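You operate a simulated robot arm through the tools that you are given. There is no shell and no other tool. Be economical: measure what you need, move in short steps, check, and stop when the job is done.

You are at the controls of a simulated two-armed robot. One attempt, no reset.

## Task
Test the desk lamps and the mushroom button, then reset.
Fine: black key to ON first. Hold the yellow button two seconds or more, push the mushroom button down, twist it free, then press the blue RESET.

It is judged by the outcome, as a careful person would: the job done as asked, and still so three seconds after it is handed in. It fails if anything else is knocked over, pushed out of place, dropped, spilled or broken.

## Robot
Two 7-joint arms with fingered hands on one trunk, on a base that drives. Base frame: it is fixed to the floor where the robot stands at the start and does not move with it; the origin is under the middle of the robot, x ahead of it, y to its left, z up. Lengths are in mm, angles in degrees, forces in N, time in s.
The left shoulder is at the start at [194, 136, 895], the right one opposite. Places, roughly: black button [500, 400, 900]; black dial [600, 200, 900]; black key [600, 0, 900]; black switch [1100, 500, 1000]; blue button [500, 300, 900]; blue minus-one key [700, 700, 900]; blue plus-one key [800, 800, 900]; blue plus-ten key [800, 700, 900]; blue zero key [700, 600, 900]; green button [600, 700, 900]; grey dial [500, 100, 900]; grey minus-one key [700, 400, 900]; grey plus-one key [700, 500, 900]; grey plus-ten key [700, 500, 900]; grey zero key [700, 400, 900]; red button [500, 600, 900]. Payload 4 kg a hand.
The TCP of each hand is the grasp point between the finger pads, 25 mm short of the fingertips. In the tool frame z runs along the fingers and y along their closing line. Largest opening 88 mm; the body of the gripper starts 29 mm behind the TCP. The gripper is a hand of 4 fingers: y runs from the thumb to the fingers, the wrist lies at [-13, -106, -174] in the tool frame.
Orientation is that of the tool frame in the base frame, as [roll, pitch, yaw] about the fixed x, y, z axes, in that order (R = Rz(yaw) Ry(pitch) Rx(roll)). With the fingers straight down and the wrist toward the robot, the tool's x, y and z point along [0, 1, 0], [1, 0, 0] and [0, 0, -1] of the base frame.

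## Interface
- The arms move only by the tool nudge_tool. It takes "left_moves", "right_moves" or both (then of equal length, played together; a hand with none holds still); each is text: rows parted by semicolons, each of 6 numbers parted by spaces: the shift along the base's x, y, z in mm, then the turn, a rotation vector about the base's x, y, z in degrees. In form: tx ty tz ax ay az; .... A call has 1 to 8 rows; each row is the pose to reach, as a shift and turn from the pose commanded when the call began. A row lasts 0.2 s, in which the tool goes at most 50 mm and 8.6 degrees; a call with a longer step from one row to the next is refused whole. A pose out of reach is approached as far as the arm can. The call stops where the force on the tool passes 60 N (or 10 N more than at its start, if that is more) or the arm is blocked; 0.2 s more then pass. In this call time passes only in rows, and 0.2 s behind the last. It gives the time, the measured TCP pose, the force on the tool (base axes), the opening and the grip force at its end, in the units of the frame above (readings bear some noise), with the torque about the TCP (base axes, N m) and any sound that the robot's microphone picked up, and new pictures: "show" is both (left out), scene, wrist or none (wrist: the cameras of the hands that moved).
- Cameras (640 x 400 px; columns grow to the right, rows downward): "scene" is now at [138.7, 1.2, 1517.5]; the picture's right is [-0.00, -1.00, 0.00], its down [-0.53, 0.00, -0.85] and it looks along [0.85, -0.00, -0.53] (base axes); focal length 238 px, centre (320, 200). "left" rides on the left gripper at [-64, -83, -98] in its tool frame; the picture's right is [-0.62, -0.37, 0.69], its down [0.71, -0.63, 0.30] and it looks along [0.32, 0.68, 0.65] (tool axes); focal length 265 px, centre (320, 200). "right" rides on the right gripper at [64, -83, -98] in its tool frame; the picture's right is [-0.62, 0.37, -0.69], its down [-0.71, -0.63, 0.30] and it looks along [-0.32, 0.68, 0.65] (tool axes); focal length 265 px, centre (320, 200). There is no depth. A picture from a camera that has moved, and an enlarged one, comes with that camera's place and axes in the base frame and with its lens.
- raise_lower(by): slides the trunk up (or, below 0, down) by that many mm; the arms and the scene camera ride with it, the base frame stays. It gives what a move gives, with no picture.
- roll_base(legs): drives the robot by 1 to 6 legs, each [ahead, left, turn to the left] in mm, mm and degrees, along the robot's own axes; the way and the turn of a leg run together, so that a leg with both is an arc; at most 1500 mm and 180 degrees a leg. The arms and the cameras ride along, it lands a little off, and it stops where it bumps. It gives what a move gives, and a new picture of the scene camera.
- move_fingers(index, middle, ring, thumb_bend, thumb_turn, hand): sets how far each is bent, from 0 (flat) to 100 (curled in); at 30 the hand is open as for a grip, at 70 the pads meet at the TCP. One left out holds its place. A second passes; each finger stops where it meets its share of the squeeze, and holds until it gets a number again. It is the only way to open and close the hand. It gives what a move gives, with no picture; readings hold the bend of each and the force on the fingers (four entries, about 0 where the hand has none), thumb and palm. thumb_turn goes from beside the hand (0) to across from the fingers (100), as for a grip.
- pan_tilt(pan, tilt): turns the head with the scene camera to pan (to the left, within 97 degrees either way) and tilt (down, from -29 to 69), counted from straight ahead of the robot. It gives what a move gives, and a new picture of the scene camera.
- inspect(camera, box): a new picture of the part [left, top, right, bottom] of that camera's present view, enlarged. It takes no simulated time.
- finish_job(): hands the job in; it is judged then, once.

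Go step by step. Nothing tells you exact positions but the pictures and the camera data: compare them with the known pose of the tool, close in by small moves and look again before you grip or let go. The budget is 120 turns and 260 pictures, counting those below and the enlarged ones. Unless the task says otherwise, let go and move clear before handing in, and close with one line.

The tools are called after ">>>" as name(argument=value, ...) on one line, values as JSON. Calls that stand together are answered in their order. nudge_tool: Moves the arms, as the interface text tells. Its arguments: {"type":"object","properties":{"left_moves":{"type":"string"},"right_moves":{"type":"string"},"show":{"type":"string","enum":["both","scene","wrist","none"]}},"required":[]} The other tools are called the same way: raise_lower (by) slides the trunk up or down; move_fingers (index, middle, ring, thumb_bend, thumb_turn, hand) moves the fingers one by one; roll_base (legs) drives the base; pan_tilt (pan, tilt) turns the head that bears the scene camera; inspect (camera, box) takes an enlarged picture of a part of a camera's view; finish_job () hands the job in.

At the start:

```text
time_s: 0.0
left_ee_pos: [571.4, 266.0, 1286.4]
left_orientation: [179.7, 0.1, 90.1]
left_wrist_force: [-0.7, -0.6, 0.6]
left_moment: [0.0, -0.01, -0.02]
left_gripper_width: 87.9
left_finger_force: 0.0
left_shape: jaw
left_bend: [30.0, 30.0, 30.0, 30.0, 98.0]
left_finger forces: [0.0, 0.0, 0.0, 0.0, 0.0, 0.1]
right_ee_pos: [573.6, -187.7, 1301.2]
right_orientation: [179.8, 0.1, 90.0]
right_wrist_force: [0.4, -0.1, -0.3]
right_moment: [-0.02, 0.0, 0.0]
right_gripper_width: 87.7
right_finger_force: 0.1
right_shape: jaw
right_bend: [30.0, 30.0, 30.0, 30.0, 97.0]
right_finger forces: [0.1, 0.0, 0.0, 0.1, 0.0, 0.0]
trunk travel left (down, up): [-500.0, 270.0]
robot x, y, heading: [-1.1, -1.4, -0.2]
head pan, tilt: [-0.1, 32.1]
```

scene: 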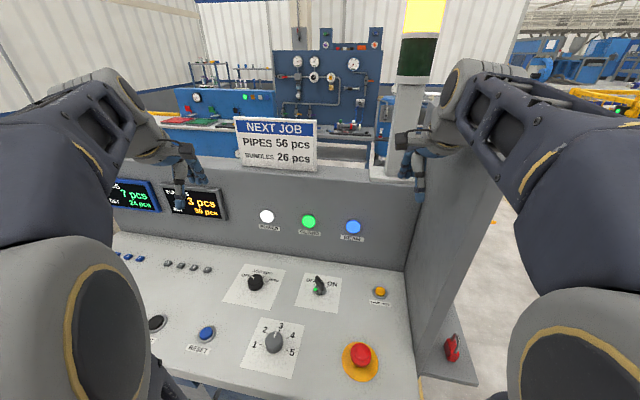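
right: 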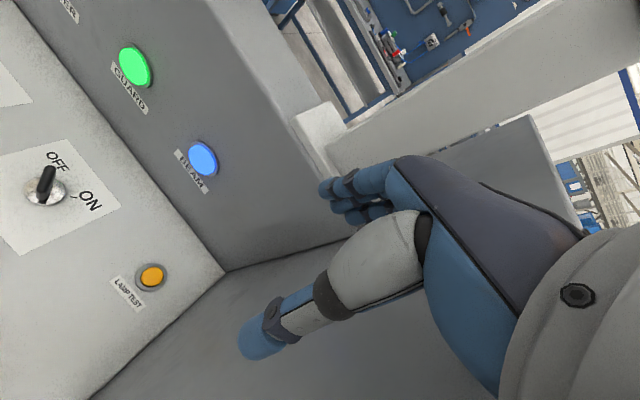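
left: 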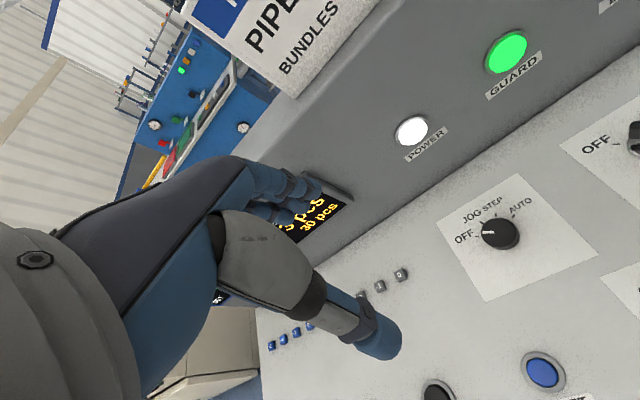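

I see the sloped desk with the black key switch (OFF/ON), the yellow LAMP TEST, the red mushroom on a yellow plate, and the blue RESET. I'll enlarge these before I move.

>>> inspect(camera="scene", box=[220, 250, 420, 400])

>>> inspect(camera="right", box=[0, 120, 240, 320])

>>> pan_tilt(pan=0, tilt=58)

```text
2.67 times, centred on (320, 325) of scene
camera zoom: at [138.7, 1.2, 1517.5], right [0.0, -1.0, 0.0], down [-0.53, 0.0, -0.85], along [0.85, 0.0, -0.53], focal length 634 px, centre (320, -133)
```

zoom: 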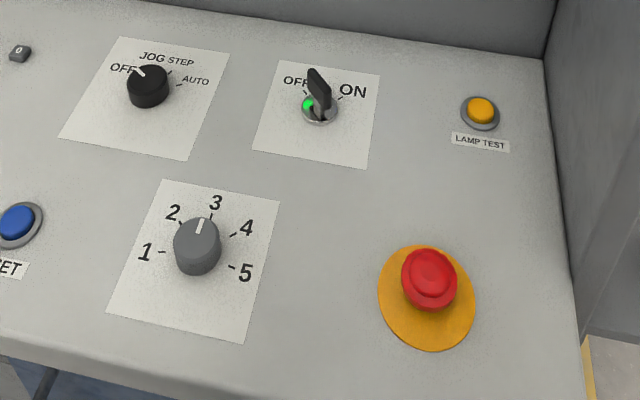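

```text
2.00 times, centred on (120, 220) of right
camera zoom: at [489.4, -124.0, 1397.9], right [0.36, -0.62, 0.7], down [-0.63, -0.71, -0.31], along [0.69, -0.33, -0.65], focal length 531 px, centre (720, 160)
```

zoom: 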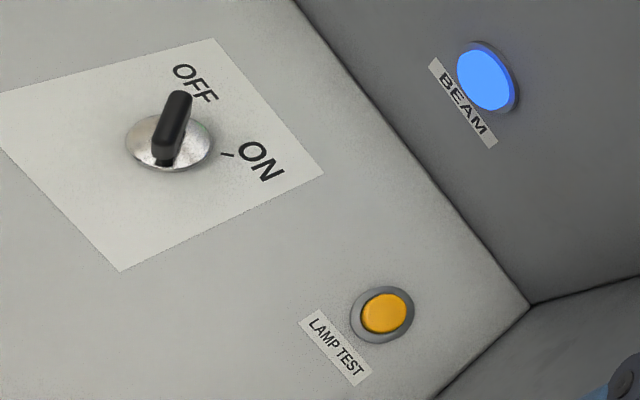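

```text
time_s: 0.9
left_ee_pos: [573.0, 264.8, 1287.1]
left_orientation: [179.7, 0.0, 90.0]
left_wrist_force: [-0.3, -0.7, -0.1]
left_moment: [0.01, -0.03, -0.02]
left_gripper_width: 87.6
left_finger_force: 0.1
left_shape: jaw
left_bend: [30.0, 30.0, 30.0, 30.0, 98.0]
left_finger forces: [0.1, 0.0, 0.1, 0.1, 0.1, 0.0]
right_ee_pos: [573.6, -188.3, 1301.0]
right_orientation: [179.8, 0.1, 89.8]
right_wrist_force: [-0.6, -0.2, 0.1]
right_moment: [-0.01, 0.03, 0.02]
right_gripper_width: 88.0
right_finger_force: 0.2
right_shape: jaw
right_bend: [30.0, 30.0, 30.0, 30.0, 97.0]
right_finger forces: [0.0, 0.1, 0.0, 0.0, 0.0, 0.0]
trunk travel left (down, up): [-500.0, 270.0]
robot x, y, heading: [-3.3, -0.9, 0.2]
head pan, tilt: [0.0, 58.0]
camera scene: at [119.3, 0.9, 1482.1], right [0.0, -1.0, 0.0], down [-0.85, 0.0, -0.53], along [0.53, 0.0, -0.85], focal length 238 px, centre (320, 200)
```

scene: 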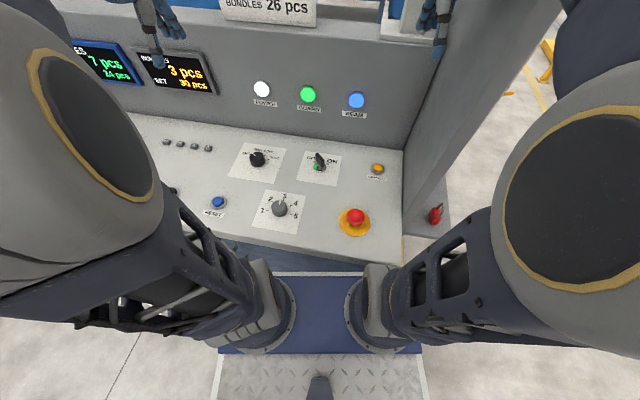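

The triangulation gives the key at about (611, 1, 891) and the yellow button at about (611, -185, 889). The mushroom is too near for a comfortable reach, so I'll back up 150 mm, which also gives the hand cameras a better view.

>>> roll_base(legs=[[-150, 0, 0]])

>>> nudge_tool(right_moves="0 20 -40 0 0 0; 0 30 -80 0 0 0; 0 40 -120 0 0 0; 0 40 -120 0 0 0", show="wrist")

>>> pan_tilt(pan=0, tilt=45)

```text
time_s: 1.6
left_ee_pos: [574.7, 264.4, 1286.2]
left_orientation: [180.0, 0.1, 89.9]
left_wrist_force: [-0.5, -0.1, 0.3]
left_moment: [-0.01, 0.03, 0.01]
left_gripper_width: 87.7
left_finger_force: 0.0
left_shape: jaw
left_bend: [30.0, 30.0, 30.0, 30.0, 98.0]
left_finger forces: [0.0, 0.1, 0.0, 0.1, 0.0, 0.0]
right_ee_pos: [574.9, -188.0, 1300.3]
right_orientation: [180.0, 0.0, 89.9]
right_wrist_force: [0.7, 0.8, 0.0]
right_moment: [0.02, -0.02, 0.05]
right_gripper_width: 87.9
right_finger_force: 0.1
right_shape: jaw
right_bend: [30.0, 30.0, 30.0, 30.0, 97.0]
right_finger forces: [0.0, 0.1, 0.1, 0.0, 0.1, 0.0]
trunk travel left (down, up): [-500.0, 270.0]
robot x, y, heading: [-4.1, 0.6, -0.1]
head pan, tilt: [0.0, 58.0]
stopped in leg 1: the robot was blocked; the commanded pose is now the measured one
camera scene: at [121.4, 0.5, 1481.6], right [0.0, -1.0, 0.0], down [-0.85, 0.0, -0.53], along [0.53, 0.0, -0.85], focal length 238 px, centre (320, 200)
```

scene: 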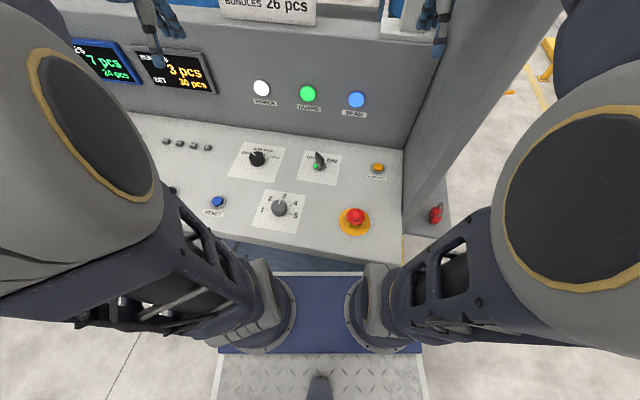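

```text
time_s: 2.6
left_ee_pos: [573.4, 265.7, 1284.4]
left_orientation: [179.9, 0.0, 89.9]
left_wrist_force: [-0.7, -0.1, -0.5]
left_moment: [-0.03, -0.03, -0.02]
left_gripper_width: 87.8
left_finger_force: 0.0
left_shape: jaw
left_bend: [30.0, 30.0, 30.0, 30.0, 98.0]
left_finger forces: [0.0, 0.0, 0.0, 0.0, 0.0, 0.1]
right_ee_pos: [574.8, -148.4, 1178.6]
right_orientation: [179.8, 0.0, 90.0]
right_wrist_force: [0.5, -0.3, -0.4]
right_moment: [0.01, 0.03, 0.01]
right_gripper_width: 87.8
right_finger_force: 0.0
right_shape: jaw
right_bend: [30.0, 30.0, 30.0, 30.0, 97.0]
right_finger forces: [0.1, 0.0, 0.0, 0.0, 0.1, 0.0]
trunk travel left (down, up): [-500.0, 270.0]
robot x, y, heading: [-2.9, 1.7, -0.0]
head pan, tilt: [0.0, 58.0]
camera right: at [492.1, -84.5, 1276.4], right [0.37, -0.62, 0.69], down [-0.63, -0.71, -0.31], along [0.68, -0.33, -0.65], focal length 265 px, centre (320, 200)
```

right: 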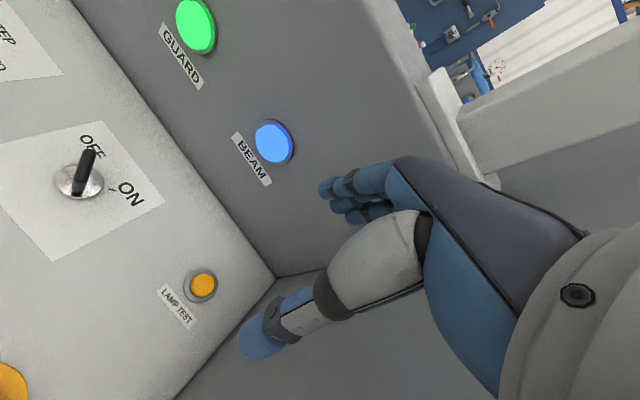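

```text
time_s: 3.3
left_ee_pos: [571.7, 264.8, 1286.2]
left_orientation: [179.9, 0.0, 89.9]
left_wrist_force: [-0.6, 0.0, 0.3]
left_moment: [-0.01, 0.02, -0.01]
left_gripper_width: 87.8
left_finger_force: 0.1
left_shape: jaw
left_bend: [30.0, 30.0, 30.0, 30.0, 98.0]
left_finger forces: [0.1, 0.1, 0.1, 0.1, 0.1, 0.1]
right_ee_pos: [574.8, -148.8, 1179.8]
right_orientation: [179.9, -0.1, 89.9]
right_wrist_force: [0.1, 0.3, 1.2]
right_moment: [-0.03, 0.0, 0.01]
right_gripper_width: 87.9
right_finger_force: 0.1
right_shape: jaw
right_bend: [30.0, 30.0, 30.0, 30.0, 97.0]
right_finger forces: [0.1, 0.0, 0.0, 0.0, 0.0, 0.0]
trunk travel left (down, up): [-500.0, 270.0]
robot x, y, heading: [-7.3, -4.2, -0.2]
head pan, tilt: [0.0, 45.0]
camera scene: at [133.2, 0.4, 1498.1], right [0.0, -1.0, 0.0], down [-0.71, 0.0, -0.71], along [0.71, 0.0, -0.71], focal length 238 px, centre (320, 200)
```

scene: 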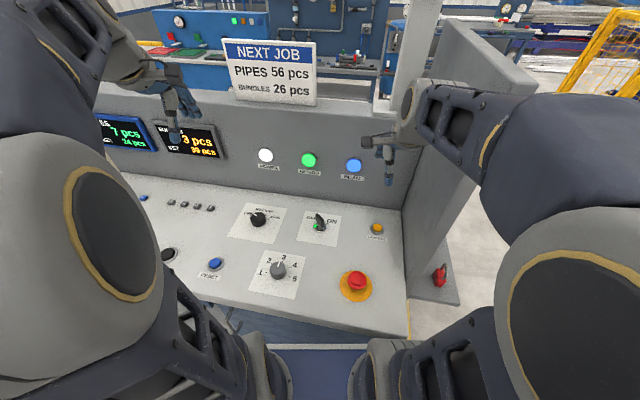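

The base is blocked behind, so I'll work from here. I'll shift the right hand back and left to get the mushroom and key into its camera.

>>> nudge_tool(right_moves="-30 40 0 0 0 0; -60 80 0 0 0 0; -60 80 0 0 0 0", show="wrist")

>>> inspect(camera="scene", box=[180, 180, 440, 340])

```text
time_s: 4.1
left_ee_pos: [574.5, 265.1, 1286.1]
left_orientation: [179.9, 0.0, 90.0]
left_wrist_force: [-0.9, -0.3, -0.3]
left_moment: [0.02, 0.01, -0.02]
left_gripper_width: 87.8
left_finger_force: 0.1
left_shape: jaw
left_bend: [30.0, 30.0, 30.0, 30.0, 98.0]
left_finger forces: [0.0, 0.0, 0.0, 0.1, 0.0, 0.1]
right_ee_pos: [514.7, -67.9, 1179.0]
right_orientation: [179.9, 0.1, 89.9]
right_wrist_force: [0.6, 0.2, 0.8]
right_moment: [0.01, 0.02, 0.0]
right_gripper_width: 88.0
right_finger_force: 0.0
right_shape: jaw
right_bend: [30.0, 30.0, 30.0, 30.0, 97.0]
right_finger forces: [0.1, 0.0, 0.0, 0.0, 0.0, 0.0]
trunk travel left (down, up): [-500.0, 270.0]
robot x, y, heading: [-3.2, -0.1, 0.0]
head pan, tilt: [0.0, 45.0]
camera right: at [431.4, -4.9, 1276.0], right [0.37, -0.62, 0.69], down [-0.63, -0.71, -0.31], along [0.68, -0.33, -0.65], focal length 265 px, centre (320, 200)
```

right: 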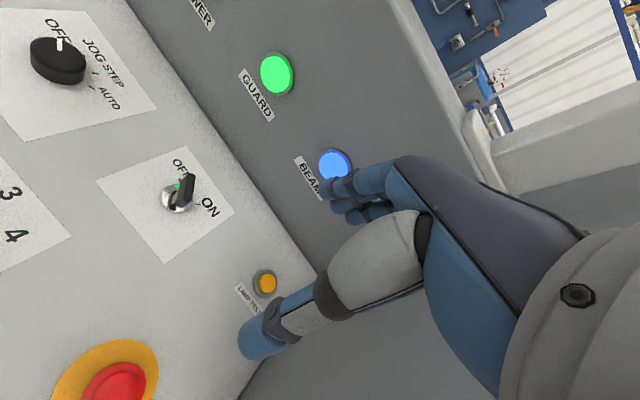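

```text
2.46 times, centred on (310, 260) of scene
camera zoom: at [133.2, 0.4, 1498.2], right [0.0, -1.0, 0.0], down [-0.71, 0.0, -0.71], along [0.71, 0.0, -0.71], focal length 586 px, centre (345, 52)
```

zoom: 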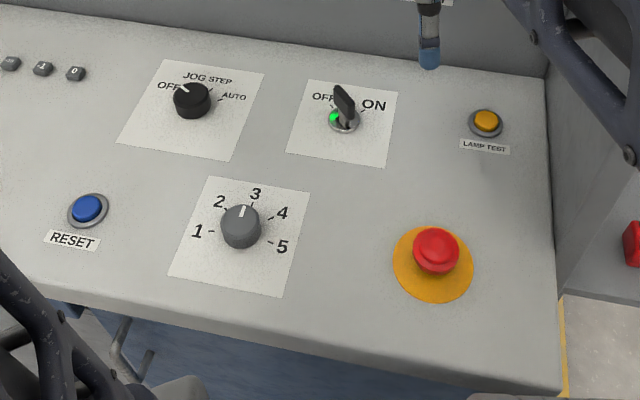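

The panel looks level at z≈892, with the mushroom near (416, -94), the RESET near (484, 296), and the desk yawed about -10°. The mushroom is very close to the robot, so I'll look around for room to drive.

>>> pan_tilt(pan=97, tilt=45)

>>> pan_tilt(pan=-97, tilt=45)

>>> pan_tilt(pan=0, tilt=69)

```text
time_s: 5.8
left_ee_pos: [571.9, 265.2, 1284.5]
left_orientation: [180.0, 0.0, 89.9]
left_wrist_force: [0.4, -0.4, -0.4]
left_moment: [0.03, 0.0, -0.03]
left_gripper_width: 88.0
left_finger_force: 0.0
left_shape: jaw
left_bend: [30.0, 30.0, 30.0, 30.0, 98.0]
left_finger forces: [0.0, 0.1, 0.0, 0.0, 0.0, 0.1]
right_ee_pos: [515.0, -67.7, 1178.7]
right_orientation: [179.8, 0.0, 90.0]
right_wrist_force: [0.0, 0.2, -0.7]
right_moment: [0.0, 0.0, 0.03]
right_gripper_width: 87.9
right_finger_force: 0.1
right_shape: jaw
right_bend: [30.0, 30.0, 30.0, 30.0, 97.0]
right_finger forces: [0.1, 0.0, 0.0, 0.0, 0.1, 0.0]
trunk travel left (down, up): [-500.0, 270.0]
robot x, y, heading: [-3.4, 1.0, -0.1]
head pan, tilt: [97.0, 45.0]
camera scene: at [42.1, 81.2, 1498.0], right [0.99, 0.12, 0.0], down [0.09, -0.7, -0.71], along [-0.08, 0.7, -0.71], focal length 238 px, centre (320, 200)
```

scene: 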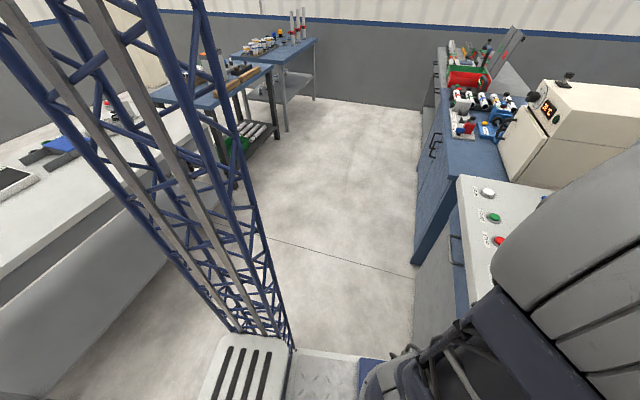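

```text
time_s: 8.7
left_ee_pos: [572.9, 264.7, 1285.2]
left_orientation: [179.9, 0.0, 89.9]
left_wrist_force: [-1.0, 0.0, 0.6]
left_moment: [0.04, 0.05, 0.0]
left_gripper_width: 87.7
left_finger_force: 0.1
left_shape: jaw
left_bend: [30.0, 30.0, 30.0, 30.0, 98.0]
left_finger forces: [0.1, 0.0, 0.1, 0.1, 0.1, 0.1]
right_ee_pos: [514.2, -68.7, 1179.6]
right_orientation: [179.8, 0.0, 90.0]
right_wrist_force: [0.0, 0.4, 0.8]
right_moment: [0.0, -0.01, 0.0]
right_gripper_width: 88.0
right_finger_force: 0.1
right_shape: jaw
right_bend: [30.0, 30.0, 30.0, 30.0, 97.0]
right_finger forces: [0.0, 0.1, 0.1, 0.0, 0.0, 0.0]
trunk travel left (down, up): [-500.0, 270.0]
robot x, y, heading: [-3.2, 2.9, -0.0]
head pan, tilt: [-97.0, 45.0]
camera scene: at [42.0, -80.3, 1498.0], right [-0.99, 0.12, 0.0], down [0.09, 0.7, -0.71], along [-0.09, -0.7, -0.71], focal length 238 px, centre (320, 200)
```

scene: 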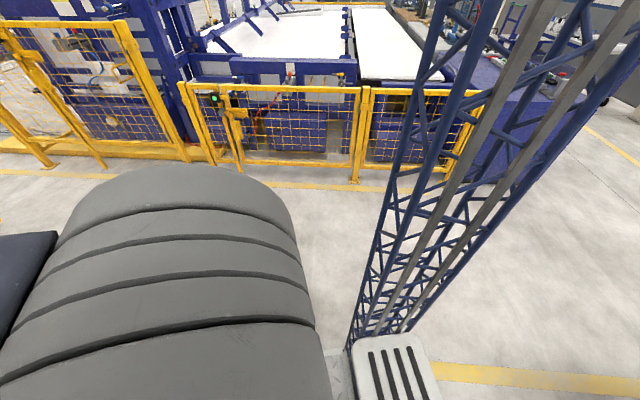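

```text
time_s: 10.4
left_ee_pos: [573.3, 265.2, 1285.2]
left_orientation: [180.0, -0.1, 89.8]
left_wrist_force: [-0.3, -0.9, 0.7]
left_moment: [0.01, -0.03, 0.01]
left_gripper_width: 87.7
left_finger_force: 0.1
left_shape: jaw
left_bend: [30.0, 30.0, 30.0, 30.0, 98.0]
left_finger forces: [0.0, 0.1, 0.1, 0.0, 0.0, 0.0]
right_ee_pos: [514.5, -68.1, 1178.6]
right_orientation: [179.8, -0.1, 90.0]
right_wrist_force: [0.4, -0.7, 0.2]
right_moment: [0.02, 0.01, -0.02]
right_gripper_width: 87.8
right_finger_force: 0.1
right_shape: jaw
right_bend: [30.0, 30.0, 30.0, 30.0, 97.0]
right_finger forces: [0.1, 0.1, 0.0, 0.0, 0.1, 0.0]
trunk travel left (down, up): [-500.0, 270.0]
robot x, y, heading: [-4.6, 3.8, -0.1]
head pan, tilt: [0.0, 68.8]
camera scene: at [107.9, 0.3, 1469.2], right [0.0, -1.0, 0.0], down [-0.93, 0.0, -0.36], along [0.36, 0.0, -0.93], focal length 238 px, centre (320, 200)
```

scene: 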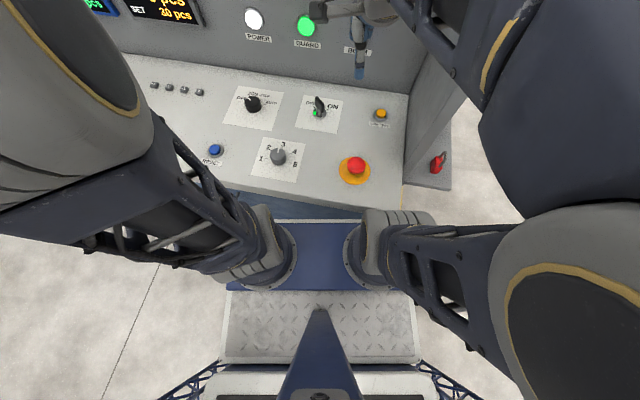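

The lattice towers look like part of the robot, and there's free floor on both sides. I'll slide the robot left so the right arm gets working distance to the mushroom.

>>> roll_base(legs=[[0, 280, 0]])

```text
time_s: 11.1
left_ee_pos: [573.9, 264.1, 1284.9]
left_orientation: [180.0, -0.1, 89.8]
left_wrist_force: [-0.2, -0.2, -0.1]
left_moment: [-0.02, -0.01, -0.02]
left_gripper_width: 87.5
left_finger_force: 0.1
left_shape: jaw
left_bend: [30.0, 30.0, 30.0, 30.0, 98.0]
left_finger forces: [0.1, 0.1, 0.1, 0.0, 0.0, 0.0]
right_ee_pos: [515.2, -68.0, 1178.1]
right_orientation: [179.8, 0.0, 89.9]
right_wrist_force: [0.5, -0.5, -0.1]
right_moment: [0.01, -0.01, 0.0]
right_gripper_width: 87.7
right_finger_force: 0.0
right_shape: jaw
right_bend: [30.0, 30.0, 30.0, 30.0, 97.0]
right_finger forces: [0.1, 0.0, 0.1, 0.0, 0.1, 0.1]
trunk travel left (down, up): [-500.0, 270.0]
robot x, y, heading: [-6.2, 2.5, -0.2]
head pan, tilt: [0.0, 68.8]
stopped in leg 1: the robot was blocked; the commanded pose is now the measured one
camera scene: at [108.9, 0.5, 1469.2], right [0.0, -1.0, 0.0], down [-0.93, 0.0, -0.36], along [0.36, 0.0, -0.93], focal length 238 px, centre (320, 200)
```

scene: 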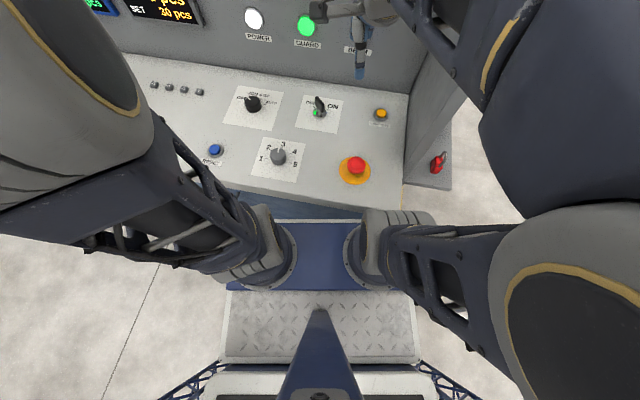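

Left is blocked too. I'll try a small turn and a shift to the right to see whether the base can move at all.

>>> roll_base(legs=[[0, -60, 0]])

>>> roll_base(legs=[[0, 0, 10]])

>>> roll_base(legs=[[20, 0, 0]])

```text
time_s: 12.1
left_ee_pos: [574.1, 204.5, 1284.0]
left_orientation: [-180.0, 0.0, 89.8]
left_wrist_force: [0.7, -1.0, -0.1]
left_moment: [0.0, 0.01, -0.01]
left_gripper_width: 87.8
left_finger_force: 0.2
left_shape: jaw
left_bend: [30.0, 30.0, 30.0, 30.0, 98.0]
left_finger forces: [0.0, 0.1, 0.1, 0.1, 0.1, 0.0]
right_ee_pos: [515.5, -128.4, 1177.9]
right_orientation: [180.0, -0.1, 90.0]
right_wrist_force: [-0.3, -0.5, 0.1]
right_moment: [0.01, -0.04, 0.0]
right_gripper_width: 87.9
right_finger_force: 0.0
right_shape: jaw
right_bend: [30.0, 30.0, 30.0, 30.0, 97.0]
right_finger forces: [0.1, 0.0, 0.0, 0.0, 0.0, 0.0]
trunk travel left (down, up): [-500.0, 270.0]
robot x, y, heading: [-6.8, -60.7, 0.1]
head pan, tilt: [0.0, 68.8]
camera scene: at [108.7, -59.8, 1468.9], right [0.0, -1.0, 0.0], down [-0.93, 0.0, -0.36], along [0.36, 0.0, -0.93], focal length 238 px, centre (320, 200)
```

scene: 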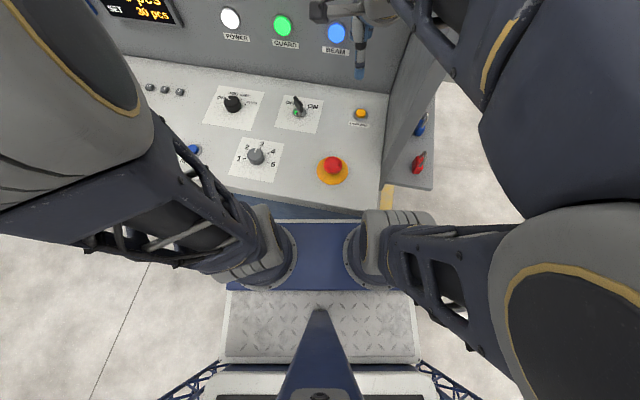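

```text
time_s: 13.0
left_ee_pos: [541.4, 234.9, 1285.0]
left_orientation: [179.9, 0.1, 94.2]
left_wrist_force: [0.3, 0.1, 0.3]
left_moment: [-0.05, 0.03, 0.01]
left_gripper_width: 88.0
left_finger_force: 0.1
left_shape: jaw
left_bend: [30.0, 30.0, 30.0, 30.0, 98.0]
left_finger forces: [0.0, 0.0, 0.1, 0.0, 0.0, 0.1]
right_ee_pos: [507.9, -103.1, 1178.7]
right_orientation: [179.8, -0.2, 94.1]
right_wrist_force: [-0.5, 0.5, -0.1]
right_moment: [-0.03, 0.04, 0.03]
right_gripper_width: 87.9
right_finger_force: 0.0
right_shape: jaw
right_bend: [30.0, 30.0, 30.0, 30.0, 97.0]
right_finger forces: [0.0, 0.0, 0.1, 0.0, 0.1, 0.0]
trunk travel left (down, up): [-500.0, 270.0]
robot x, y, heading: [-16.8, -70.8, 4.4]
head pan, tilt: [0.0, 68.8]
stopped in leg 1: the robot was blocked; the commanded pose is now the measured one
camera scene: at [97.1, -64.3, 1469.7], right [0.07, -1.0, 0.0], down [-0.93, -0.07, -0.36], along [0.36, 0.03, -0.93], focal length 238 px, centre (320, 200)
```

scene: 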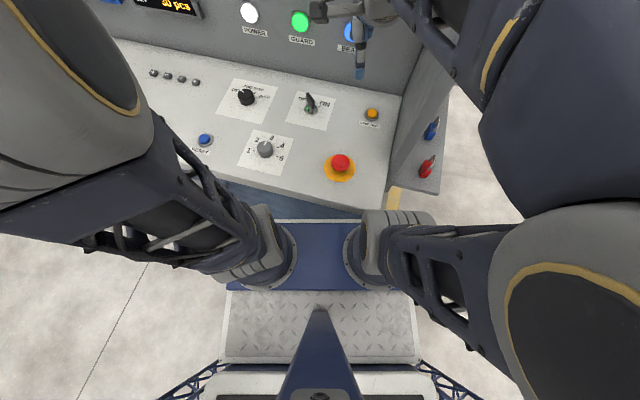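

```text
time_s: 13.9
left_ee_pos: [545.4, 233.4, 1285.6]
left_orientation: [179.9, 0.1, 93.8]
left_wrist_force: [0.7, -0.7, 0.1]
left_moment: [-0.04, -0.01, 0.02]
left_gripper_width: 87.7
left_finger_force: 0.0
left_shape: jaw
left_bend: [30.0, 30.0, 30.0, 30.0, 98.0]
left_finger forces: [0.0, 0.0, 0.0, 0.0, 0.0, 0.0]
right_ee_pos: [507.8, -104.3, 1178.6]
right_orientation: [179.7, 0.0, 93.7]
right_wrist_force: [0.8, 0.3, -0.5]
right_moment: [0.03, 0.02, -0.01]
right_gripper_width: 88.0
right_finger_force: 0.1
right_shape: jaw
right_bend: [30.0, 30.0, 30.0, 30.0, 97.0]
right_finger forces: [0.0, 0.0, 0.1, 0.0, 0.0, 0.0]
trunk travel left (down, up): [-500.0, 270.0]
robot x, y, heading: [-15.7, -69.9, 3.8]
head pan, tilt: [0.0, 68.8]
stopped in leg 1: the robot was blocked; the commanded pose is now the measured one
camera scene: at [97.5, -62.6, 1469.4], right [0.07, -1.0, 0.0], down [-0.93, -0.06, -0.36], along [0.36, 0.02, -0.93], focal length 238 px, centre (320, 200)
```

scene: 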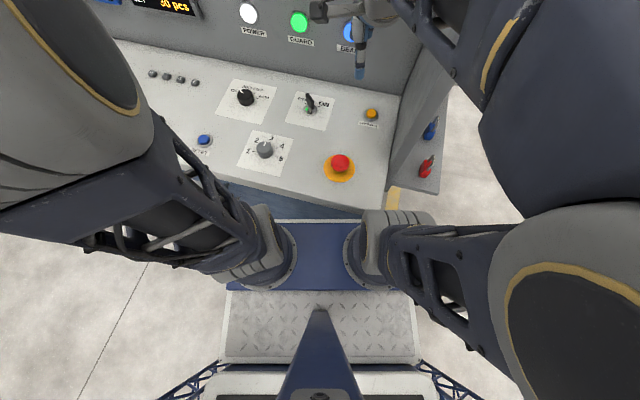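

Moving right works. I'll straighten the heading and try backing up from here.

>>> roll_base(legs=[[0, 0, -8]])

>>> roll_base(legs=[[-120, 0, 0]])

```text
time_s: 14.9
left_ee_pos: [586.2, 149.5, 1283.2]
left_orientation: [-179.9, 0.0, 85.7]
left_wrist_force: [-0.3, -0.2, 1.0]
left_moment: [0.01, 0.01, 0.01]
left_gripper_width: 87.8
left_finger_force: 0.0
left_shape: jaw
left_bend: [30.0, 30.0, 30.0, 30.0, 98.0]
left_finger forces: [0.0, 0.0, 0.1, 0.1, 0.0, 0.1]
right_ee_pos: [503.0, -177.6, 1178.0]
right_orientation: [180.0, -0.1, 85.8]
right_wrist_force: [0.1, -0.1, 0.2]
right_moment: [-0.04, 0.01, 0.0]
right_gripper_width: 88.2
right_finger_force: 0.1
right_shape: jaw
right_bend: [30.0, 30.0, 30.0, 30.0, 97.0]
right_finger forces: [0.0, 0.1, 0.0, 0.0, 0.1, 0.1]
trunk travel left (down, up): [-500.0, 270.0]
robot x, y, heading: [-12.7, -69.0, -4.1]
head pan, tilt: [0.0, 68.8]
camera scene: at [103.8, -80.7, 1469.1], right [-0.07, -1.0, 0.0], down [-0.93, 0.07, -0.36], along [0.36, -0.03, -0.93], focal length 238 px, centre (320, 200)
```

scene: 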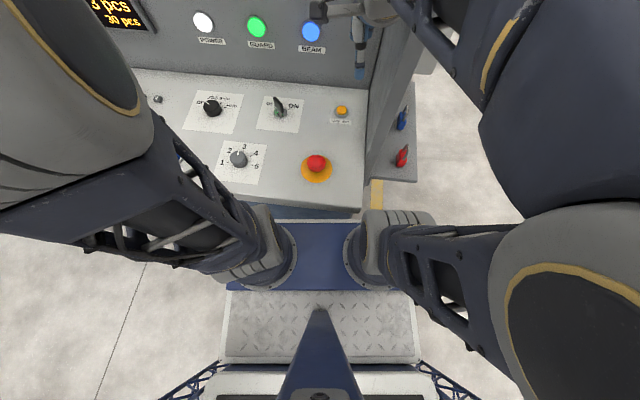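

```text
time_s: 16.1
left_ee_pos: [465.3, 159.4, 1283.5]
left_orientation: [-179.9, 0.0, 85.7]
left_wrist_force: [1.2, 0.6, 0.2]
left_moment: [-0.01, -0.01, -0.05]
left_gripper_width: 88.2
left_finger_force: 0.0
left_shape: jaw
left_bend: [30.0, 30.0, 30.0, 30.0, 98.0]
left_finger forces: [0.0, 0.0, 0.0, 0.0, 0.0, 0.0]
right_ee_pos: [382.5, -169.5, 1175.8]
right_orientation: [-180.0, -0.1, 85.8]
right_wrist_force: [-0.3, 0.1, 0.0]
right_moment: [0.0, 0.01, -0.02]
right_gripper_width: 88.2
right_finger_force: 0.2
right_shape: jaw
right_bend: [30.0, 30.0, 30.0, 30.0, 97.0]
right_finger forces: [0.1, 0.0, 0.0, 0.0, 0.0, 0.1]
trunk travel left (down, up): [-500.0, 270.0]
robot x, y, heading: [-129.5, -65.3, -4.1]
head pan, tilt: [0.0, 68.8]
camera scene: at [-17.0, -71.8, 1469.0], right [-0.07, -1.0, 0.0], down [-0.93, 0.07, -0.36], along [0.36, -0.03, -0.93], focal length 238 px, centre (320, 200)
```

scene: 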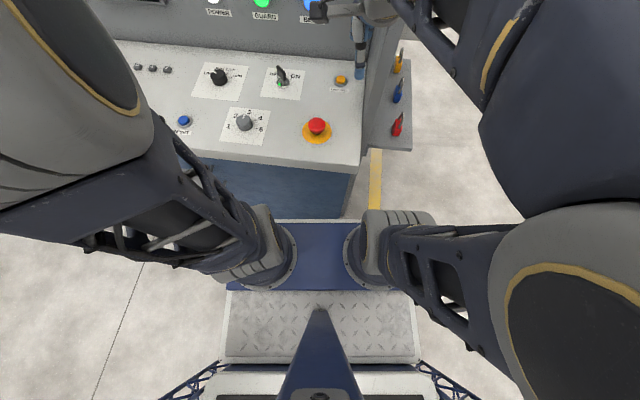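

Backing works here. I'll go 80 mm further for comfortable reach, then check the view.

>>> roll_base(legs=[[-80, 0, 0]])

>>> pan_tilt(pan=0, tilt=48)

>>> inspect(camera="scene", box=[160, 140, 400, 300])

>>> inspect(camera="right", box=[0, 0, 640, 400])

```text
time_s: 17.2
left_ee_pos: [384.8, 165.2, 1282.9]
left_orientation: [-179.9, 0.0, 85.8]
left_wrist_force: [-0.9, 0.4, 0.1]
left_moment: [0.0, -0.01, -0.03]
left_gripper_width: 87.7
left_finger_force: 0.0
left_shape: jaw
left_bend: [30.0, 30.0, 30.0, 30.0, 98.0]
left_finger forces: [0.0, 0.1, 0.0, 0.0, 0.0, 0.1]
right_ee_pos: [302.5, -162.9, 1178.2]
right_orientation: [-179.9, -0.1, 85.8]
right_wrist_force: [-0.7, 0.0, 0.1]
right_moment: [-0.01, 0.01, 0.01]
right_gripper_width: 87.9
right_finger_force: 0.0
right_shape: jaw
right_bend: [30.0, 30.0, 30.0, 30.0, 97.0]
right_finger forces: [0.0, 0.0, 0.0, 0.0, 0.0, 0.0]
trunk travel left (down, up): [-500.0, 270.0]
robot x, y, heading: [-212.2, -56.7, -4.4]
head pan, tilt: [0.0, 68.8]
camera scene: at [-97.5, -66.0, 1469.0], right [-0.07, -1.0, 0.0], down [-0.93, 0.07, -0.36], along [0.36, -0.03, -0.93], focal length 238 px, centre (320, 200)
```

scene: 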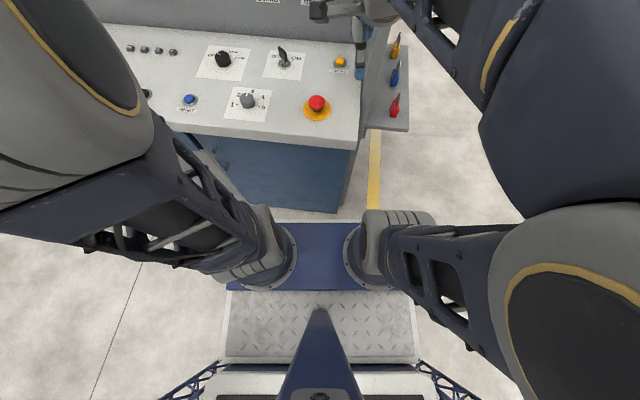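

```text
time_s: 18.0
left_ee_pos: [384.6, 164.2, 1283.2]
left_orientation: [-179.9, 0.0, 85.8]
left_wrist_force: [-1.0, 0.4, -0.2]
left_moment: [-0.04, 0.02, -0.04]
left_gripper_width: 87.9
left_finger_force: 0.1
left_shape: jaw
left_bend: [30.0, 30.0, 30.0, 30.0, 98.0]
left_finger forces: [0.0, 0.0, 0.0, 0.0, 0.1, 0.0]
right_ee_pos: [302.9, -163.3, 1177.2]
right_orientation: [-179.9, -0.1, 85.8]
right_wrist_force: [-0.1, 0.4, 0.5]
right_moment: [0.02, -0.02, -0.01]
right_gripper_width: 87.7
right_finger_force: 0.1
right_shape: jaw
right_bend: [30.0, 30.0, 30.0, 30.0, 97.0]
right_finger forces: [0.0, 0.0, 0.1, 0.0, 0.0, 0.1]
trunk travel left (down, up): [-500.0, 270.0]
robot x, y, heading: [-214.6, -62.2, -3.9]
head pan, tilt: [0.0, 48.0]
camera scene: at [-74.7, -67.7, 1493.6], right [-0.07, -1.0, 0.0], down [-0.74, 0.05, -0.67], along [0.67, -0.05, -0.74], focal length 238 px, centre (320, 200)
```

scene: 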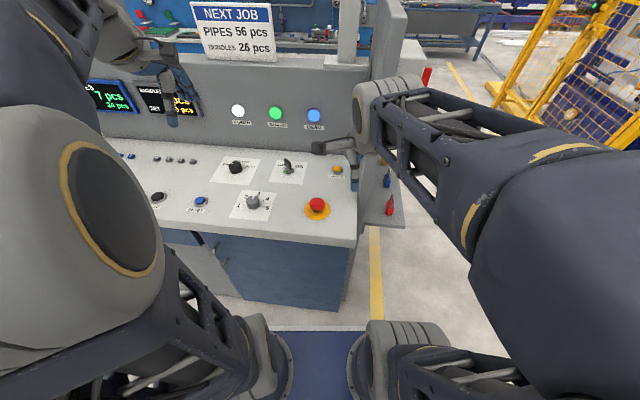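

```text
2.50 times, centred on (280, 220) of scene
camera zoom: at [-74.7, -67.7, 1493.6], right [-0.07, -1.0, 0.0], down [-0.74, 0.05, -0.67], along [0.67, -0.05, -0.74], focal length 595 px, centre (420, 150)
```

zoom: 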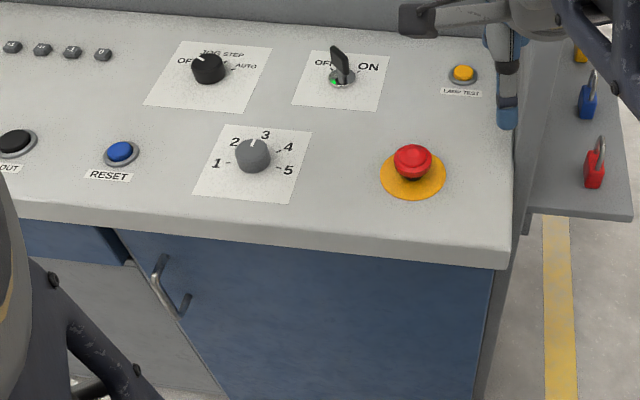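

```text
1.00 times, centred on (320, 200) of right
camera zoom: at [225.0, -94.6, 1275.0], right [0.32, -0.65, 0.69], down [-0.68, -0.67, -0.31], along [0.66, -0.37, -0.65], focal length 265 px, centre (320, 200)
```

zoom: 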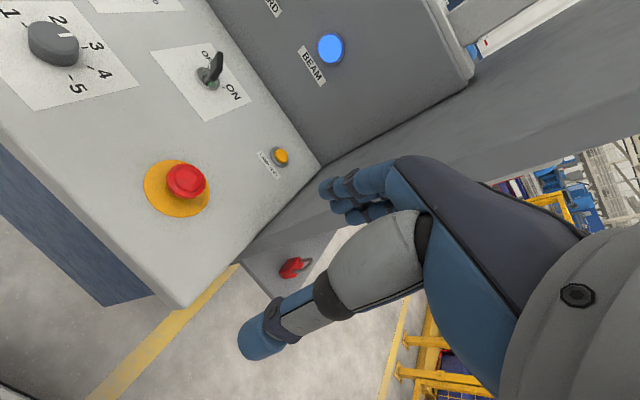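

The backed-up view gives consistent positions: mushroom (420, -94, 892), yellow (616, -185, 893), RESET (490, 296, 895). Now I'll take a close look at the key and at the mushroom's top.

>>> inspect(camera="scene", box=[270, 150, 310, 175])

>>> inspect(camera="right", box=[140, 40, 260, 115])

>>> inspect(camera="right", box=[120, 145, 232, 215])

```text
16.00 times, centred on (290, 162) of scene
camera zoom: at [-74.7, -67.7, 1493.6], right [-0.07, -1.0, 0.0], down [-0.74, 0.05, -0.67], along [0.67, -0.05, -0.74], focal length 3806 px, centre (800, 800)
```

zoom: 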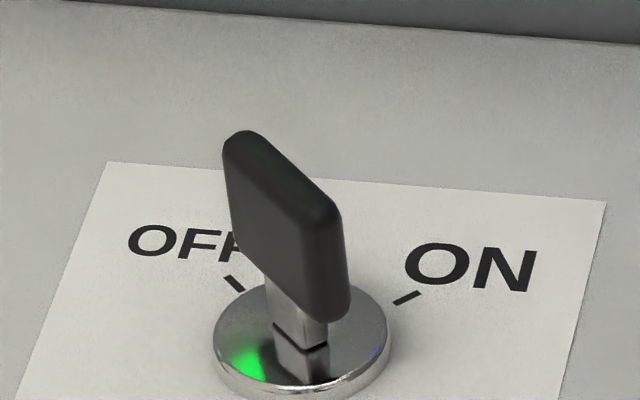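

```text
5.33 times, centred on (200, 78) of right
camera zoom: at [225.0, -94.6, 1275.0], right [0.32, -0.65, 0.69], down [-0.68, -0.67, -0.31], along [0.66, -0.37, -0.65], focal length 1416 px, centre (960, 853)
```

zoom: 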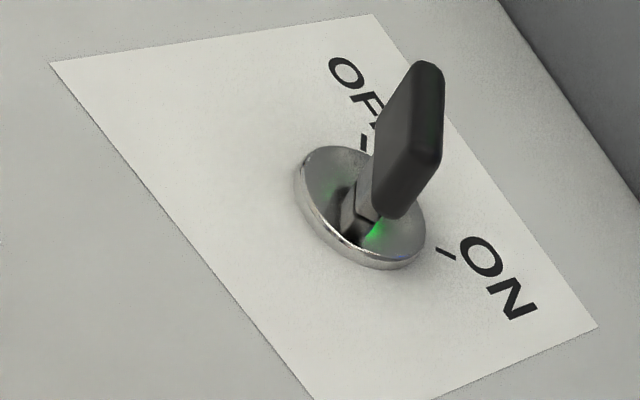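

```text
5.71 times, centred on (176, 180) of right
camera zoom: at [225.0, -94.6, 1275.0], right [0.32, -0.65, 0.69], down [-0.68, -0.67, -0.31], along [0.66, -0.37, -0.65], focal length 1517 px, centre (1143, 314)
```

zoom: 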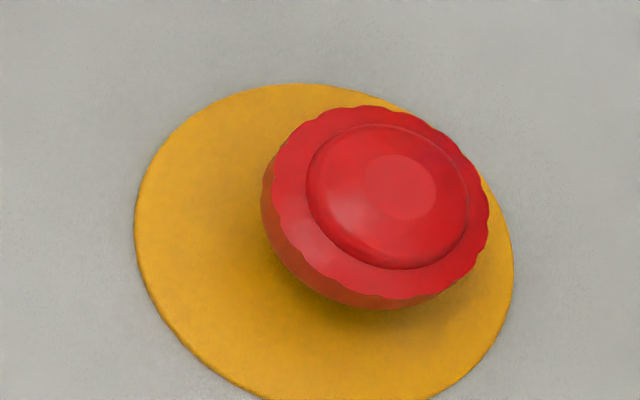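

The key's bow is an upright blade pointing at OFF (about +35° from x), and ON is about 85° clockwise. I'll shape the right hand into a post, with thumb and middle pinched and the other fingers curled. That post can push the blade round and press the buttons.

>>> move_fingers(hand="right", index=100, ring=100, middle=70, thumb_bend=70, thumb_turn=100)

>>> inspect(camera="right", box=[0, 0, 640, 400])

>>> inspect(camera="scene", box=[280, 90, 440, 190])

```text
time_s: 19.0
left_ee_pos: [385.8, 165.3, 1283.7]
left_orientation: [-179.9, 0.0, 85.8]
left_wrist_force: [-0.2, -0.1, -0.7]
left_moment: [-0.01, -0.01, 0.0]
left_gripper_width: 88.2
left_finger_force: 0.1
left_shape: jaw
left_bend: [30.0, 30.0, 30.0, 30.0, 98.0]
left_finger forces: [0.0, 0.0, 0.1, 0.0, 0.0, 0.1]
right_ee_pos: [303.1, -164.3, 1177.6]
right_orientation: [180.0, -0.1, 85.7]
right_wrist_force: [-0.4, 0.1, 0.4]
right_moment: [-0.02, 0.01, 0.01]
right_gripper_width: 1.7
right_finger_force: 0.0
right_shape: fingers
right_bend: [81.0, 70.0, 100.0, 66.0, 100.0]
right_finger forces: [0.0, 0.0, 0.0, 0.0, 0.1, 0.0]
trunk travel left (down, up): [-500.0, 270.0]
robot x, y, heading: [-209.0, -55.8, -4.1]
head pan, tilt: [0.0, 48.0]
```

```text
1.00 times, centred on (320, 200) of right
camera zoom: at [224.9, -94.6, 1275.0], right [0.32, -0.65, 0.69], down [-0.68, -0.67, -0.31], along [0.66, -0.37, -0.65], focal length 265 px, centre (320, 200)
```

zoom: 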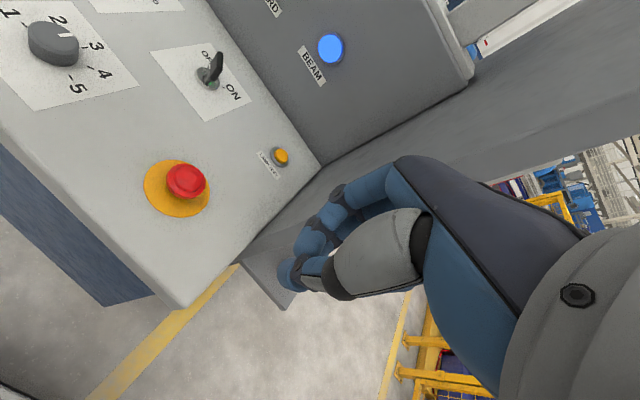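

```text
4.00 times, centred on (360, 140) of scene
camera zoom: at [-74.6, -67.7, 1493.7], right [-0.07, -1.0, 0.0], down [-0.74, 0.05, -0.67], along [0.67, -0.05, -0.74], focal length 951 px, centre (160, 440)
```

zoom: 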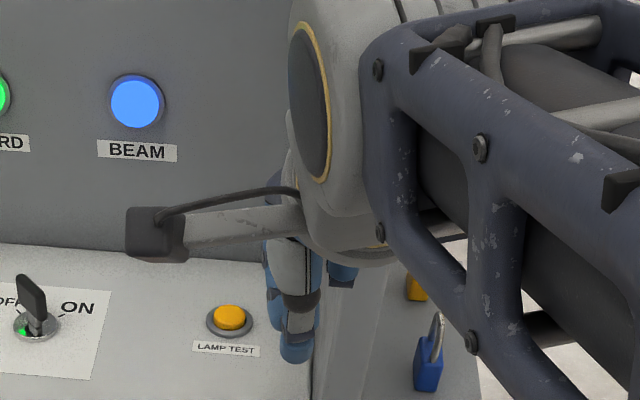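

The pinch post is formed on the right hand. I'll bring it over the desk to above the left side of the key, staying high.

>>> nudge_tool(right_moves="39 24 -5 0 0 0; 78 48 -10 0 0 0; 117 72 -20 0 0 0; 156 96 -30 0 0 0; 195 120 -40 0 0 0; 234 144 -50 0 0 0; 273 168 -60 0 0 0; 310 191 -77 0 0 0")

```text
time_s: 20.8
left_ee_pos: [385.2, 164.9, 1283.7]
left_orientation: [-179.8, -0.1, 85.8]
left_wrist_force: [-0.6, -0.2, 1.0]
left_moment: [0.01, 0.03, 0.0]
left_gripper_width: 87.8
left_finger_force: 0.1
left_shape: jaw
left_bend: [30.0, 30.0, 30.0, 30.0, 98.0]
left_finger forces: [0.1, 0.0, 0.0, 0.0, 0.1, 0.0]
right_ee_pos: [612.9, 27.4, 1101.0]
right_orientation: [-180.0, -0.1, 85.8]
right_wrist_force: [-0.3, 0.6, 0.7]
right_moment: [-0.01, 0.01, -0.02]
right_gripper_width: 7.6
right_finger_force: 0.1
right_shape: fingers
right_bend: [84.0, 70.0, 100.0, 66.0, 100.0]
right_finger forces: [0.0, 0.0, 0.0, 0.1, 0.0, 0.1]
trunk travel left (down, up): [-500.0, 270.0]
robot x, y, heading: [-211.8, -55.8, -4.0]
head pan, tilt: [0.0, 48.0]
camera scene: at [-75.0, -67.9, 1493.7], right [-0.07, -1.0, 0.0], down [-0.74, 0.05, -0.67], along [0.67, -0.05, -0.74], focal length 238 px, centre (320, 200)
camera right: at [535.2, 95.8, 1198.2], right [0.32, -0.65, 0.69], down [-0.68, -0.67, -0.31], along [0.66, -0.37, -0.65], focal length 265 px, centre (320, 200)
```

scene: 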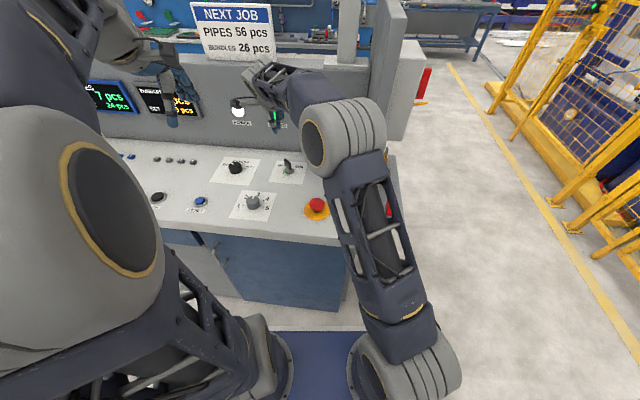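
right: 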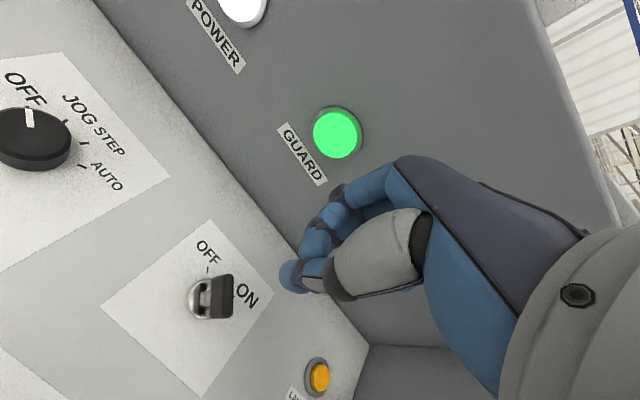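

The hand is above the key's left side. I'll lower it partway and check clearance.

>>> nudge_tool(right_moves="0 4 -45 0 0 0; 0 4 -90 0 0 0; 0 4 -125 0 0 0")

>>> inspect(camera="scene", box=[220, 60, 380, 190])

```text
time_s: 21.6
left_ee_pos: [385.3, 165.0, 1283.8]
left_orientation: [-179.8, 0.0, 85.8]
left_wrist_force: [-0.3, 0.2, -0.1]
left_moment: [0.01, 0.03, -0.04]
left_gripper_width: 88.0
left_finger_force: 0.2
left_shape: jaw
left_bend: [30.0, 30.0, 30.0, 30.0, 98.0]
left_finger forces: [0.1, 0.1, 0.1, 0.0, 0.0, 0.1]
right_ee_pos: [612.5, 30.7, 975.3]
right_orientation: [179.9, -0.2, 85.7]
right_wrist_force: [-0.9, 0.3, -0.8]
right_moment: [-0.02, 0.0, 0.01]
right_gripper_width: 36.4
right_finger_force: 0.1
right_shape: fingers
right_bend: [100.0, 70.0, 100.0, 70.0, 100.0]
right_finger forces: [0.1, 0.0, 0.0, 0.1, 0.1, 0.0]
trunk travel left (down, up): [-500.0, 270.0]
robot x, y, heading: [-214.9, -57.9, -4.4]
head pan, tilt: [0.0, 48.0]
camera scene: at [-74.7, -67.7, 1493.7], right [-0.07, -1.0, 0.0], down [-0.74, 0.05, -0.67], along [0.67, -0.05, -0.74], focal length 238 px, centre (320, 200)
camera right: at [534.6, 99.4, 1072.4], right [0.32, -0.65, 0.69], down [-0.68, -0.66, -0.31], along [0.66, -0.37, -0.65], focal length 265 px, centre (320, 200)
```

scene: 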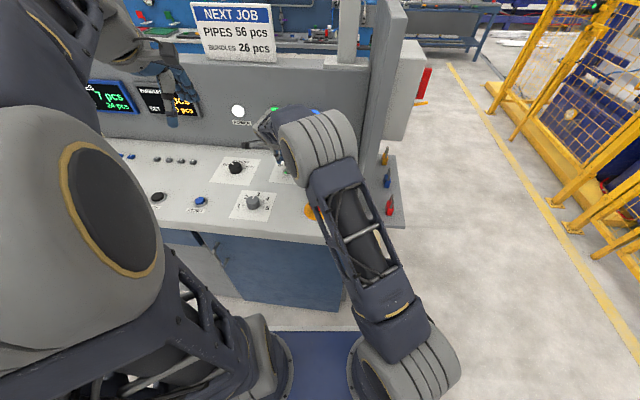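
right: 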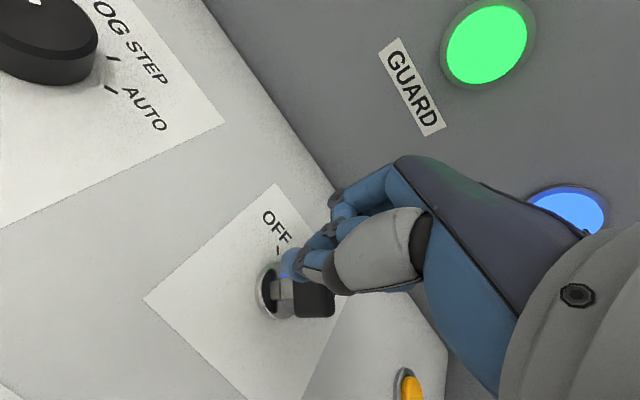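

```text
3.08 times, centred on (300, 125) of scene
camera zoom: at [-74.7, -67.7, 1493.7], right [-0.07, -1.0, 0.0], down [-0.74, 0.05, -0.67], along [0.67, -0.05, -0.74], focal length 732 px, centre (382, 431)
```

zoom: 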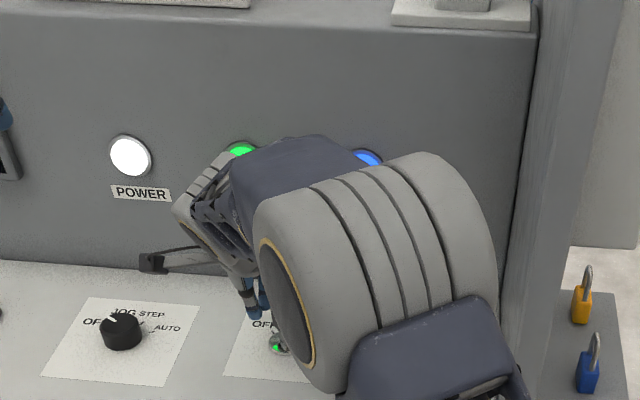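

The shoulder is about level with the desk, so the upper arm passes low over the edge. I'll raise the trunk for clearance, then come down again.

>>> raise_lower(by=150)

>>> nudge_tool(right_moves="0 0 -45 0 0 0; 0 0 -90 0 0 0; 0 0 -135 0 0 0; 0 0 -160 0 0 0")

```text
time_s: 23.4
left_ee_pos: [384.4, 165.5, 1433.0]
left_orientation: [-180.0, 0.0, 85.8]
left_wrist_force: [-0.1, 0.2, -0.5]
left_moment: [0.01, 0.04, -0.02]
left_gripper_width: 87.9
left_finger_force: 0.1
left_shape: jaw
left_bend: [30.0, 30.0, 30.0, 30.0, 98.0]
left_finger forces: [0.0, 0.0, 0.0, 0.0, 0.0, 0.0]
right_ee_pos: [612.4, 31.2, 1125.4]
right_orientation: [-180.0, -0.2, 85.8]
right_wrist_force: [0.4, -0.2, -1.5]
right_moment: [0.02, -0.03, 0.01]
right_gripper_width: 36.2
right_finger_force: 0.0
right_shape: fingers
right_bend: [100.0, 70.0, 100.0, 70.0, 100.0]
right_finger forces: [0.1, 0.0, 0.0, 0.0, 0.1, 0.0]
trunk travel left (down, up): [-650.0, 120.0]
robot x, y, heading: [-213.3, -57.8, -4.0]
head pan, tilt: [0.0, 48.0]
```

```text
time_s: 24.4
left_ee_pos: [385.0, 164.5, 1434.1]
left_orientation: [-179.9, 0.0, 85.8]
left_wrist_force: [0.1, 0.1, -1.0]
left_moment: [0.02, 0.02, 0.01]
left_gripper_width: 87.9
left_finger_force: 0.1
left_shape: jaw
left_bend: [30.0, 30.0, 30.0, 30.0, 98.0]
left_finger forces: [0.1, 0.0, 0.1, 0.0, 0.1, 0.0]
right_ee_pos: [612.8, 32.2, 965.2]
right_orientation: [179.8, -0.1, 85.8]
right_wrist_force: [0.3, 1.0, 0.2]
right_moment: [0.0, 0.0, 0.0]
right_gripper_width: 36.3
right_finger_force: 0.2
right_shape: fingers
right_bend: [100.0, 70.0, 100.0, 70.0, 100.0]
right_finger forces: [0.0, 0.7, 0.0, 0.0, 0.0, 0.0]
trunk travel left (down, up): [-650.0, 120.0]
robot x, y, heading: [-209.2, -54.3, -3.9]
head pan, tilt: [0.0, 48.0]
camera scene: at [-74.7, -67.8, 1643.7], right [-0.07, -1.0, 0.0], down [-0.74, 0.05, -0.67], along [0.67, -0.05, -0.74], focal length 238 px, centre (320, 200)
camera right: at [534.1, 100.6, 1062.3], right [0.32, -0.65, 0.69], down [-0.68, -0.67, -0.31], along [0.66, -0.37, -0.65], focal length 265 px, centre (320, 200)
```

scene: 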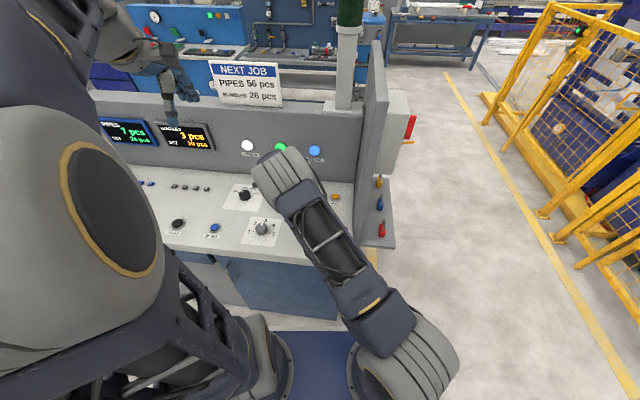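
right: 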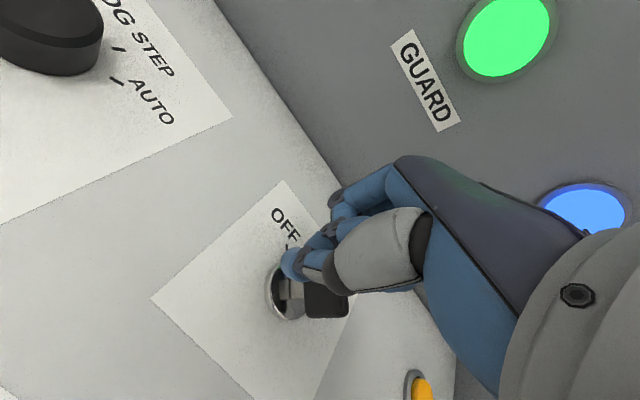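

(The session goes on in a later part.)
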